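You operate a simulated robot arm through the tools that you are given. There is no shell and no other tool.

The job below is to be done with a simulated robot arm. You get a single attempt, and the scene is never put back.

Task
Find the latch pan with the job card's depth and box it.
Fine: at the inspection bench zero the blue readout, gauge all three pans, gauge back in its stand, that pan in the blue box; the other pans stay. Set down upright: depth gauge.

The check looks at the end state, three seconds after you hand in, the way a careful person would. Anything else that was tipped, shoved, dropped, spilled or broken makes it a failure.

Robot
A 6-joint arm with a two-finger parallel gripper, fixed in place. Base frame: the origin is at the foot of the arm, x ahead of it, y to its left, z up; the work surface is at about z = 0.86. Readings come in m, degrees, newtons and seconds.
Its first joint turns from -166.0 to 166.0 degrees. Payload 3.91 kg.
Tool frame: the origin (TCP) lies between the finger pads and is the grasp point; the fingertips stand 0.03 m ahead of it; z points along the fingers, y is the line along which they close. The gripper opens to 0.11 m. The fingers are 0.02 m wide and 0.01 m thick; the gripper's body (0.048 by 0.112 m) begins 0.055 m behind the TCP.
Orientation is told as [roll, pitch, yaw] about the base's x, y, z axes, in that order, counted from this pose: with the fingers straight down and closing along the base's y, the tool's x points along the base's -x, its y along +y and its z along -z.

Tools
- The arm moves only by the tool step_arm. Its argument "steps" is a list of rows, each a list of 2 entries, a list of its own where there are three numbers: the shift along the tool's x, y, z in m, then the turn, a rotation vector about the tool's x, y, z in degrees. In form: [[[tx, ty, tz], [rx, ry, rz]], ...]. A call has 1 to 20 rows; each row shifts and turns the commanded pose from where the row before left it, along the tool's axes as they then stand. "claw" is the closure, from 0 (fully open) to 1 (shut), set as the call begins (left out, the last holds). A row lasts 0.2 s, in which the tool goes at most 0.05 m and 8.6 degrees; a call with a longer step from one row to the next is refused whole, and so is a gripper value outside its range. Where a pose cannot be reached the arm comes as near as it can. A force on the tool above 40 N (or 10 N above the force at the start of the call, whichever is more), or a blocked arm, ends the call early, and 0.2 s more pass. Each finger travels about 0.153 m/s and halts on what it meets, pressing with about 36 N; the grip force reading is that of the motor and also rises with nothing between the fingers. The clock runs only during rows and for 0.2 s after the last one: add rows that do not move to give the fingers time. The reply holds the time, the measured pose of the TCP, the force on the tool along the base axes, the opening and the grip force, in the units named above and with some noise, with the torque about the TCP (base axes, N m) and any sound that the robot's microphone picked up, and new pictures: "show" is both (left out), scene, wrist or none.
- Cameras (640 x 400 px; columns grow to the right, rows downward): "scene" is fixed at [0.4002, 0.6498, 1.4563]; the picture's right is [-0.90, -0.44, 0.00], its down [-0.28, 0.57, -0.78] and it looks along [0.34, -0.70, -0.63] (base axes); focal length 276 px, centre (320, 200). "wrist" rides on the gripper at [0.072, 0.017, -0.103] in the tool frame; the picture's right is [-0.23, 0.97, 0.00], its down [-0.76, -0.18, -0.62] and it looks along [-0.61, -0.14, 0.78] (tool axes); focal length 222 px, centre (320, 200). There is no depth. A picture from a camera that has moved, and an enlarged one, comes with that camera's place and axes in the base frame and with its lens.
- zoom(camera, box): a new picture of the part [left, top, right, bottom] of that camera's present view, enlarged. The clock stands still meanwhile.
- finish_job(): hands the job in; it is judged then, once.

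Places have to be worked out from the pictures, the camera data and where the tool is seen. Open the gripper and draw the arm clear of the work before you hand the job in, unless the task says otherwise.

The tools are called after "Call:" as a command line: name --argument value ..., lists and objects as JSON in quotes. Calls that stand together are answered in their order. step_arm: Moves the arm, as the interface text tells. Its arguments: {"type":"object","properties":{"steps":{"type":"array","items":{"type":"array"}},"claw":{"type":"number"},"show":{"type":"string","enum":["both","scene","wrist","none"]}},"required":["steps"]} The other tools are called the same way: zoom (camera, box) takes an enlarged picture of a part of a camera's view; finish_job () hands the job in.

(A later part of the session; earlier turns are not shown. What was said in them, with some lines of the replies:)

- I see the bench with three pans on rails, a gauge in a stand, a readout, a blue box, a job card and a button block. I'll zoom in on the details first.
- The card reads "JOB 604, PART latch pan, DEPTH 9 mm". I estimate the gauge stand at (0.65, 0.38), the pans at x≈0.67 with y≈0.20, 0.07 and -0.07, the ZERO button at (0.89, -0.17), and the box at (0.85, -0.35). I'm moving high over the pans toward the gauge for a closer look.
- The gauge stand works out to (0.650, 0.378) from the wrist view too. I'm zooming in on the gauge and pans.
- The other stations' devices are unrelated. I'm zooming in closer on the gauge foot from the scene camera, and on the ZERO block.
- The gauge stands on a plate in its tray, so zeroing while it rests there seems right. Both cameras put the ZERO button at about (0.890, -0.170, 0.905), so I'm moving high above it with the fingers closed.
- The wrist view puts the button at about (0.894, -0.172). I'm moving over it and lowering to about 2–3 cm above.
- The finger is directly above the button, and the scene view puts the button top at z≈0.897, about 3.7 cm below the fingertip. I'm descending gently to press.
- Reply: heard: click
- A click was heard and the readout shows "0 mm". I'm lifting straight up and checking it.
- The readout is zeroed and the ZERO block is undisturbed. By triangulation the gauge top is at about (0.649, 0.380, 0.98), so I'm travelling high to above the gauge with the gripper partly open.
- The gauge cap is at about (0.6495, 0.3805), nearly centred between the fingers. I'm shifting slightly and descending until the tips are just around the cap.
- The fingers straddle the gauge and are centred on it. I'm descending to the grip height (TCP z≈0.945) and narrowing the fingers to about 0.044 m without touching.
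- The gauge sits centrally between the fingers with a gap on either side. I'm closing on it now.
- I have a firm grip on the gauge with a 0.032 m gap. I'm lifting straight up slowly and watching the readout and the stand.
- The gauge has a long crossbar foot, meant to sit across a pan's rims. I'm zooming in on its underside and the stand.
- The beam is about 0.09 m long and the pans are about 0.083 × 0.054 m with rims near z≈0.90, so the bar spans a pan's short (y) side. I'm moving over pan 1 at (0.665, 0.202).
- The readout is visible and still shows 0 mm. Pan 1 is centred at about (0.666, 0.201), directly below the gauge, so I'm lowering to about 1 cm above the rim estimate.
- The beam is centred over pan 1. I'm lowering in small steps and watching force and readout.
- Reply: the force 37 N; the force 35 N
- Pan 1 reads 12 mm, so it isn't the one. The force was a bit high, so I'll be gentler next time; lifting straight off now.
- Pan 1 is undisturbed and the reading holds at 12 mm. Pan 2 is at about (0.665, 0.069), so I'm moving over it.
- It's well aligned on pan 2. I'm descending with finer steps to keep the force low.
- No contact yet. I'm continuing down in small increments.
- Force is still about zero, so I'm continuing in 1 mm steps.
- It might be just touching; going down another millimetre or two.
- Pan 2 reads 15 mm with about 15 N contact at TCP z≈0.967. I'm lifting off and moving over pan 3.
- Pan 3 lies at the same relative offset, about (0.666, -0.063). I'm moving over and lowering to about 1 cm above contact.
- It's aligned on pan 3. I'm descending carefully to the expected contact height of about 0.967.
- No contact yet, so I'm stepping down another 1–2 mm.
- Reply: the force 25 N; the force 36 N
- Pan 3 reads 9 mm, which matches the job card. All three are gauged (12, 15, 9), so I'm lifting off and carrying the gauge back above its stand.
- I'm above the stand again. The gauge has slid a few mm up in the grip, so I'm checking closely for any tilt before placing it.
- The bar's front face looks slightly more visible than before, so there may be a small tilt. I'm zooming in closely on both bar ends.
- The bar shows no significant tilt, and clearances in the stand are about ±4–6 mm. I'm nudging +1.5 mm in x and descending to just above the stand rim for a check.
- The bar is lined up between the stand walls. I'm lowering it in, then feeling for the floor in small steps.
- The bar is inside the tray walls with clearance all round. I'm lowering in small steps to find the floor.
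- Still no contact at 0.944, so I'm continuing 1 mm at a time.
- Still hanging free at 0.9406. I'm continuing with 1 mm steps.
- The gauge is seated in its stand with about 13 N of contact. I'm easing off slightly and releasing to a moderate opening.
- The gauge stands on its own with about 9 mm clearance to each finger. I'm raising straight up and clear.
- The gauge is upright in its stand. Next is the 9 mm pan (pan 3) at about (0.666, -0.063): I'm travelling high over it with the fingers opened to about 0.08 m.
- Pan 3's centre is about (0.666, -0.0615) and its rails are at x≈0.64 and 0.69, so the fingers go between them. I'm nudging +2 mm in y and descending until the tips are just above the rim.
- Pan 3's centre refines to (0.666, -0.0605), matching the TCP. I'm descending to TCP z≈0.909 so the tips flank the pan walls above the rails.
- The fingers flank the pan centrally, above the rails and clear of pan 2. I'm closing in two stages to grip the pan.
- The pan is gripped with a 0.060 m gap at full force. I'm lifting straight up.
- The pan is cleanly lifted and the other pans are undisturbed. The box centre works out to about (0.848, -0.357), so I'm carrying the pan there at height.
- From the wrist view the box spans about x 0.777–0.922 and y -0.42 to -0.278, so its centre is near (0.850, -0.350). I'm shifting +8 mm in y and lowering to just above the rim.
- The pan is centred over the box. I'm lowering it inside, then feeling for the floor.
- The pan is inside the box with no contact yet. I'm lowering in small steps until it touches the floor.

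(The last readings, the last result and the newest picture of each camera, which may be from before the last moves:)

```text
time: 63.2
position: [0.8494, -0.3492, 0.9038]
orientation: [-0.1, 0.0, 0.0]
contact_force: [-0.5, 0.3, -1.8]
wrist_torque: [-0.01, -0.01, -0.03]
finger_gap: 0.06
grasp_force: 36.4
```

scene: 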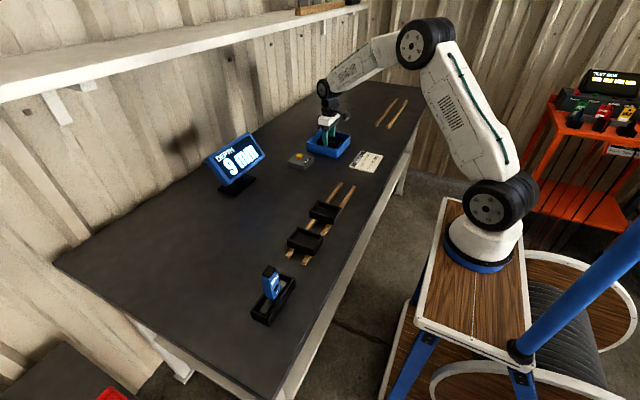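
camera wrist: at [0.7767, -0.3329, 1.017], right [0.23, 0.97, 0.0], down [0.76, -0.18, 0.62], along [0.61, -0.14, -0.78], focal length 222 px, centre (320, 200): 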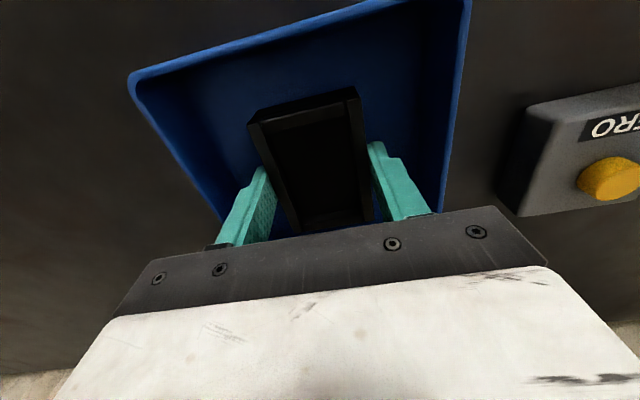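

Still no contact, so I'm continuing down about 1.5 mm per call.

Call:
step_arm --steps '[[[0, 0, 0.0015], [0, 0, 0]], [[0, 0, 0], [0, 0, 0]]]' --show "none"

Call:
step_arm --steps '[[[0, 0, 0.0015], [0, 0, 0]], [[0, 0, 0], [0, 0, 0]]]' --show "both"

Call:
zoom --camera "scene" --box '[290, 100, 370, 180]'

```text
time: 63.8
position: [0.8503, -0.3487, 0.9026]
orientation: [0.0, 0.1, 0.0]
contact_force: [0.0, -0.2, -3.3]
wrist_torque: [0.02, -0.02, 0.02]
finger_gap: 0.0596
grasp_force: 36.1
```

```text
time: 64.4
position: [0.8504, -0.3487, 0.8992]
orientation: [0.0, 0.0, 0.1]
contact_force: [-0.2, 0.5, -1.8]
wrist_torque: [-0.02, -0.01, -0.03]
finger_gap: 0.0599
grasp_force: 36.1
camera wrist: at [0.7769, -0.3332, 1.0044], right [0.23, 0.97, 0.0], down [0.76, -0.18, 0.62], along [0.61, -0.14, -0.78], focal length 222 px, centre (320, 200)
```

scene: 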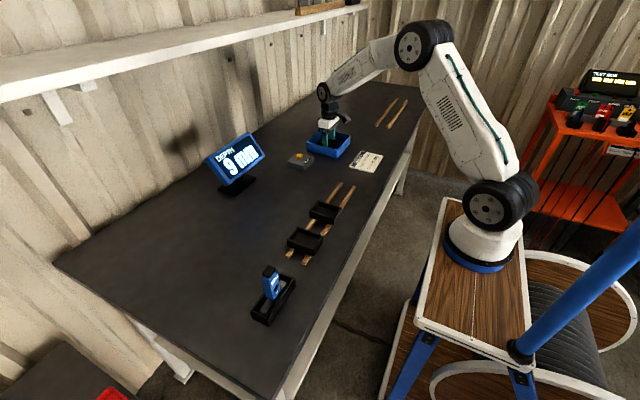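
wrist: 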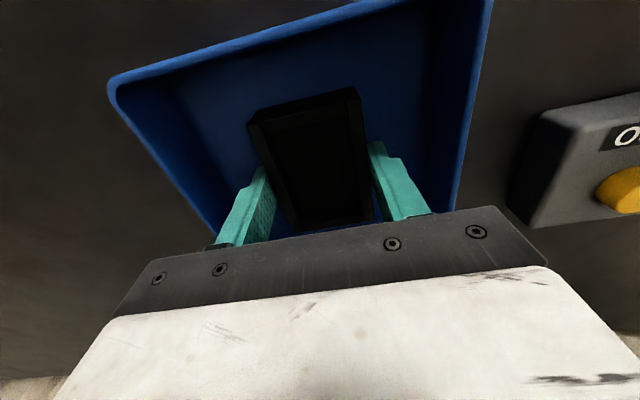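

```text
5.00 times, centred on (330, 140) of scene
camera zoom: at [0.4002, 0.6498, 1.4563], right [-0.9, -0.44, 0.0], down [-0.28, 0.57, -0.78], along [0.34, -0.7, -0.63], focal length 1382 px, centre (270, 500)
```

zoom: 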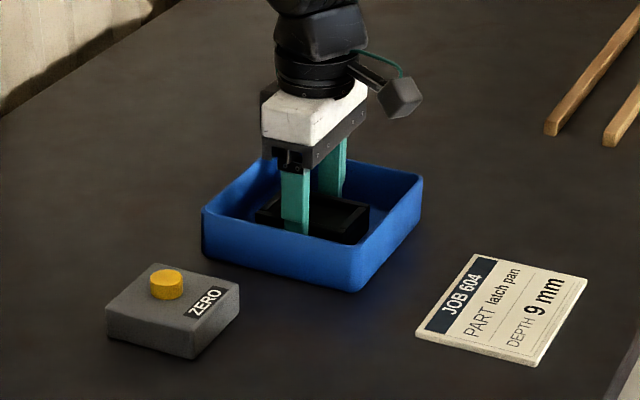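

Still free, so I'm continuing in 1 mm steps.

Call:
step_arm --steps '[[[0, 0, 0.001], [0, 0, 0]], [[0, 0, 0], [0, 0, 0]]]' --show "none"

Call:
step_arm --steps '[[[0, 0, 0.001], [0, 0, 0]], [[0, 0, 0], [0, 0, 0]]]' --show "none"

Call:
step_arm --steps '[[[0, 0, 0.001], [0, 0, 0]], [[0, 0, 0], [0, 0, 0]]]' --show "none"

```text
time: 65.0
position: [0.8504, -0.3487, 0.9002]
orientation: [0.0, -0.1, 0.1]
contact_force: [1.3, 0.7, 7.8]
wrist_torque: [0.19, 0.34, 0.01]
finger_gap: 0.06
grasp_force: 36.1
```

```text
time: 65.6
position: [0.8503, -0.3501, 0.8993]
orientation: [-0.1, -0.2, 0.0]
contact_force: [1.5, -1.3, 23.3]
wrist_torque: [0.23, 0.8, 0.02]
finger_gap: 0.0597
grasp_force: 36.2
```

```text
time: 66.2
position: [0.8499, -0.3497, 0.8992]
orientation: [-0.1, -0.2, 0.1]
contact_force: [0.1, -2.7, 34.3]
wrist_torque: [-0.03, 0.33, 0.01]
finger_gap: 0.0595
grasp_force: 35.8
```

The pan is on the box floor. I'm easing off about 2 mm and then opening the fingers modestly.

Call:
step_arm --steps '[[[0, 0, -0.001], [0, 0, 0]], [[0, 0, -0.001], [0, 0, 0]], [[0, 0, 0], [0, 0, 0]]]' --show "none"

Call:
step_arm --claw 0.3 --steps '[[[0, 0, 0], [0, 0, 0]], [[0, 0, 0], [0, 0, 0]], [[0, 0, 0], [0, 0, 0]]]' --show "both"

Call:
zoom --camera "scene" --box '[290, 100, 370, 180]'

Call:
zoom --camera "wrist" --box '[160, 20, 480, 240]'

```text
time: 67.0
position: [0.8499, -0.3495, 0.9012]
orientation: [0.1, 0.0, 0.0]
contact_force: [6.5, -3.4, 17.6]
wrist_torque: [-0.28, -1.06, -0.13]
finger_gap: 0.0599
grasp_force: 36.2
```

```text
time: 67.8
position: [0.8501, -0.3485, 0.8997]
orientation: [0.0, 0.0, 0.1]
contact_force: [-0.9, 0.9, -0.2]
wrist_torque: [0.0, -0.03, 0.02]
finger_gap: 0.0771
grasp_force: 0.0
camera wrist: at [0.7766, -0.333, 1.0039], right [0.23, 0.97, 0.0], down [0.76, -0.18, 0.62], along [0.61, -0.14, -0.78], focal length 222 px, centre (320, 200)
```

scene: 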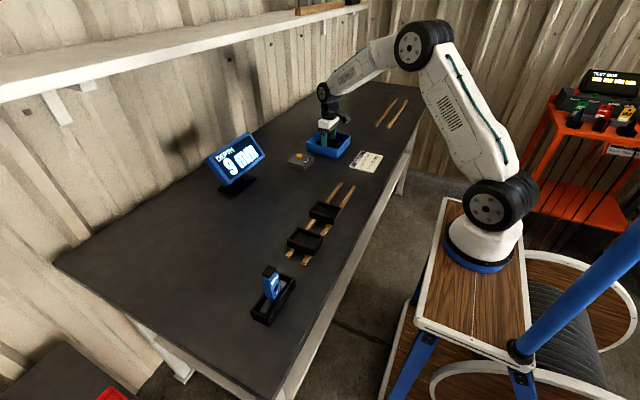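
wrist: 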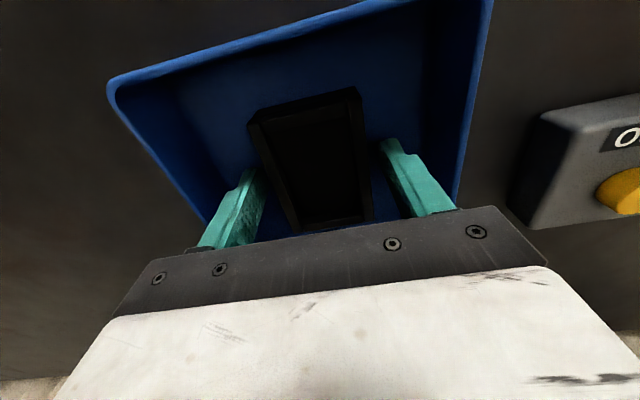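

```text
5.00 times, centred on (330, 140) of scene
camera zoom: at [0.4002, 0.6498, 1.4563], right [-0.9, -0.44, 0.0], down [-0.28, 0.57, -0.78], along [0.34, -0.7, -0.63], focal length 1382 px, centre (270, 500)
```

zoom: 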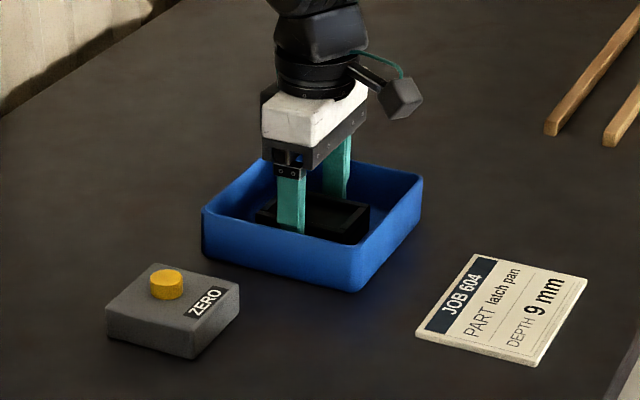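

```text
1.82 times, centred on (320, 130) of wrist
camera zoom: at [0.7766, -0.333, 1.0039], right [0.23, 0.97, 0.0], down [0.76, -0.18, 0.62], along [0.61, -0.14, -0.78], focal length 404 px, centre (320, 327)
```

zoom: 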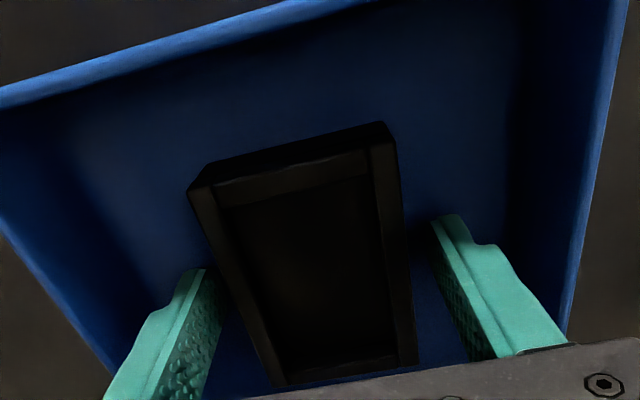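

The pan rests in the box and the fingers are clear on both sides. I'm lifting straight up and retreating.

Call:
step_arm --steps '[[[0, 0, -0.01], [0, 0, 0]], [[0, 0, -0.02], [0, 0, 0]], [[0, 0, -0.03], [0, 0, 0]], [[0, 0, -0.045], [0, 0, 0]], [[0, 0, -0.045], [0, 0, 0]], [[0, 0, -0.045], [0, 0, 0]], [[0, 0, -0.045], [0, 0, 0]], [[0, 0, 0], [0, 0, 0]]]' --show "both"

Call:
zoom --camera "scene" --box '[280, 100, 390, 190]'

Call:
zoom --camera "wrist" --box '[220, 0, 460, 180]'

```text
time: 69.6
position: [0.8512, -0.3503, 1.1398]
orientation: [0.0, 0.0, 0.0]
contact_force: [-0.3, -0.5, -0.2]
wrist_torque: [-0.01, -0.02, -0.02]
finger_gap: 0.0769
grasp_force: 0.0
camera wrist: at [0.7772, -0.3348, 1.2438], right [0.23, 0.97, 0.0], down [0.76, -0.18, 0.62], along [0.61, -0.14, -0.78], focal length 222 px, centre (320, 200)
```

scene: 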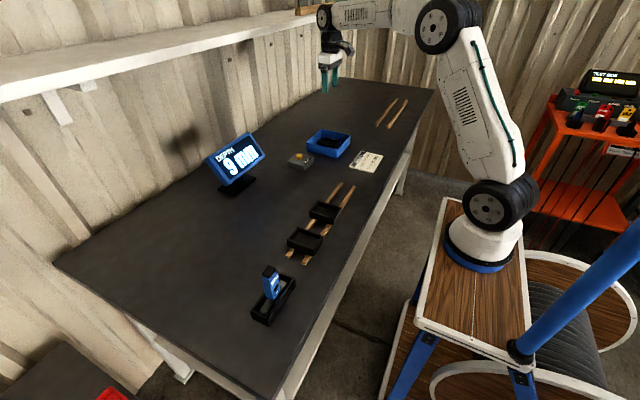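
wrist: 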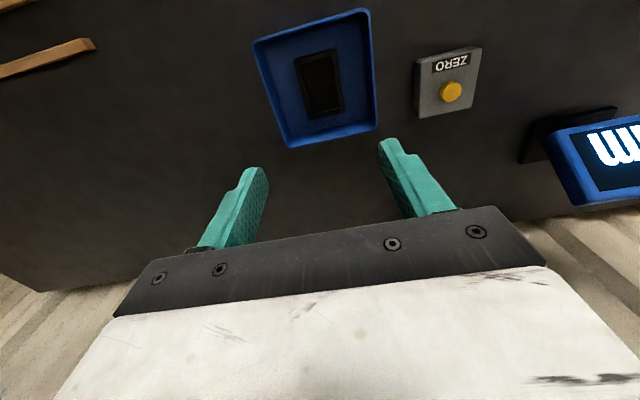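

```text
4.44 times, centred on (335, 145) of scene
camera zoom: at [0.4002, 0.6498, 1.4563], right [-0.9, -0.44, 0.0], down [-0.28, 0.57, -0.78], along [0.34, -0.7, -0.63], focal length 1228 px, centre (253, 444)
```

zoom: 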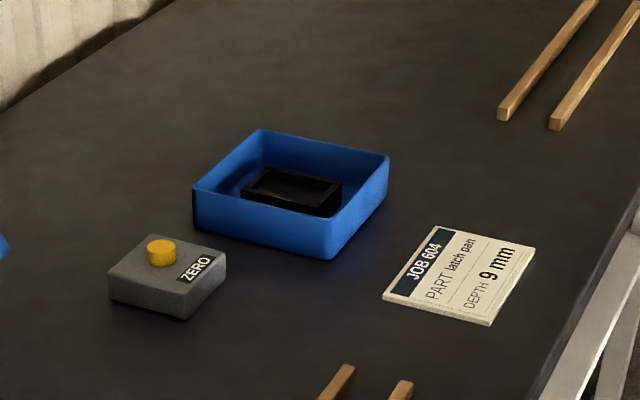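

```text
2.22 times, centred on (340, 90) of wrist
camera zoom: at [0.7772, -0.3348, 1.2438], right [0.23, 0.97, 0.0], down [0.76, -0.18, 0.62], along [0.61, -0.14, -0.78], focal length 494 px, centre (276, 444)
```

zoom: 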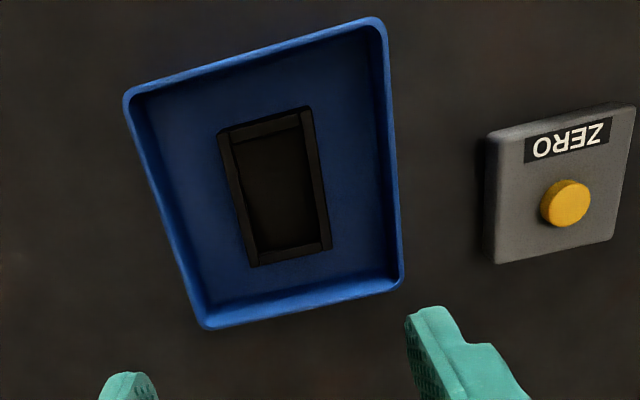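

The 9 mm pan sits flat in the blue box. I'm retreating to a clear, high pose with the gripper open and will verify the whole scene.

Call:
step_arm --claw 0 --steps '[[[0, 0, -0.04], [0, 0, 0]], [[0, 0, -0.03], [0, 0, 0]], [[0.036, 0.026, 0], [0, 0, 0]], [[0.036, 0.026, 0], [0, 0, 0]], [[0.036, 0.026, 0], [0, 0, 0]], [[0.036, 0.026, 0], [0, 0, 0]], [[0.036, 0.026, 0], [0, 0, 0]], [[0.036, 0.026, 0], [0, 0, 0]], [[0.036, 0.026, 0], [0, 0, 0]], [[0.036, 0.026, 0], [0, 0, 0]], [[0, 0, 0], [0, 0, 0]], [[0, 0, 0], [0, 0, 0]]]' --show "both"

Call:
zoom --camera "scene" --box '[200, 120, 400, 330]'

Call:
zoom --camera "scene" --box '[235, 250, 315, 335]'

```text
time: 72.2
position: [0.5625, -0.141, 1.2119]
orientation: [0.0, 0.0, 0.0]
contact_force: [-0.5, 0.7, 0.9]
wrist_torque: [0.01, 0.02, -0.03]
finger_gap: 0.1101
grasp_force: 0.0
camera wrist: at [0.4896, -0.126, 1.3159], right [0.23, 0.97, 0.0], down [0.76, -0.18, 0.62], along [0.61, -0.14, -0.78], focal length 222 px, centre (320, 200)
```

scene: 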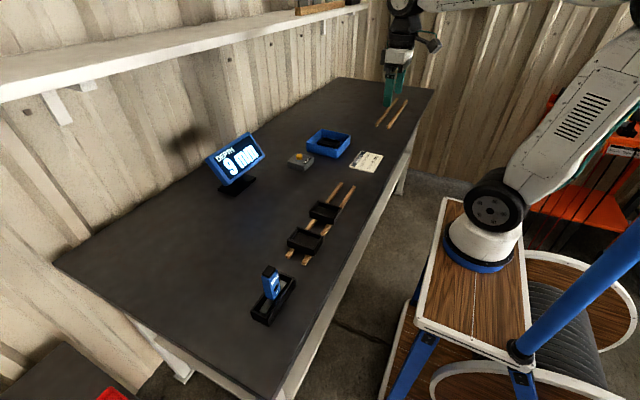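
wrist: 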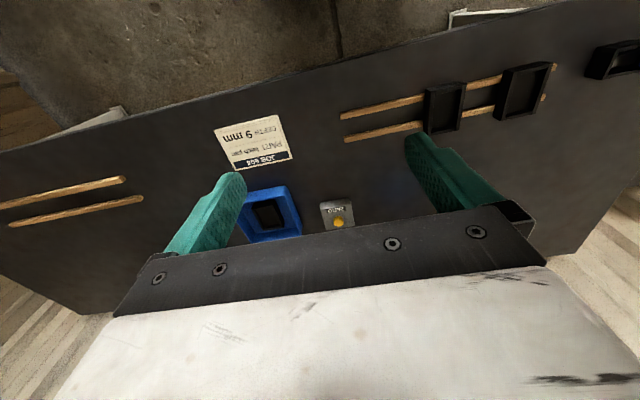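

```text
1.90 times, centred on (300, 225) of scene
camera zoom: at [0.4002, 0.6498, 1.4563], right [-0.9, -0.44, 0.0], down [-0.28, 0.57, -0.78], along [0.34, -0.7, -0.63], focal length 526 px, centre (358, 152)
```

zoom: 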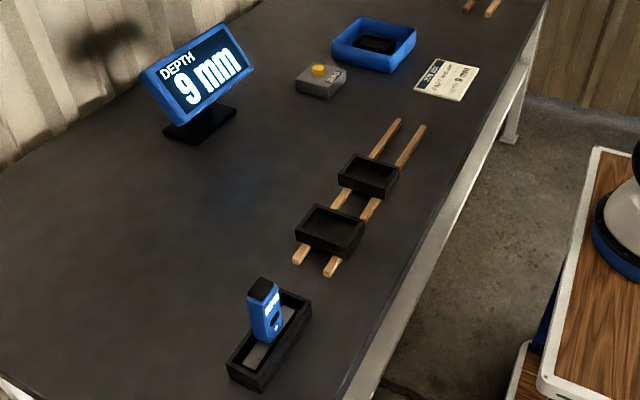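

```text
4.71 times, centred on (275, 292) of scene
camera zoom: at [0.4002, 0.6498, 1.4563], right [-0.9, -0.44, 0.0], down [-0.28, 0.57, -0.78], along [0.34, -0.7, -0.63], focal length 1301 px, centre (532, -235)
```

zoom: 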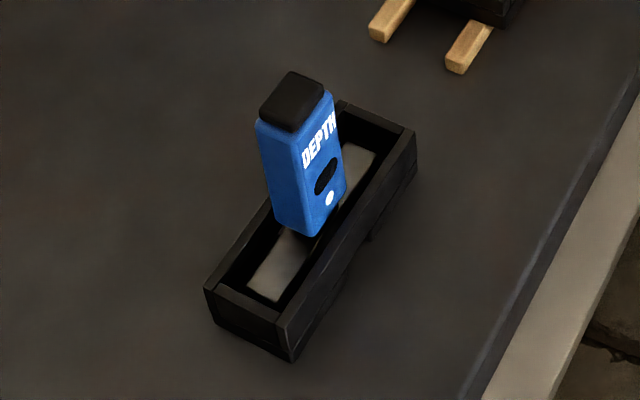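

Everything checks out:
- The readout was zeroed and all three pans gauged (12, 15 and 9 mm).
- The gauge stands upright in its unmoved stand.
- The 9 mm pan is in the blue box, and the other two pans are in place.
- The gripper is open and the arm is clear.

I'm handing the job in.

Call:
finish_job

```text
The job is handed in.
```

The latch pan that matches the job card's 9 mm depth is in the blue box, and I've handed the job in. I don't have the result of the check.

- **Readout:** I zeroed it with the ZERO button while the gauge sat in its stand, and it showed 0 mm.
- **Gauging:** counting from the gauge stand, the pans read 12 mm, 15 mm and 9 mm. The third one is the match.
- **Gauge:** it's back in its stand, upright. It slipped a few millimetres in the grip while gauging, but it seated properly, and the stand is where it was at the start.
- **Pan in the box:** it sits flat on the box floor. The other two pans are still on their rails.

The gripper is open and the arm is back near its starting pose, clear of the bench.
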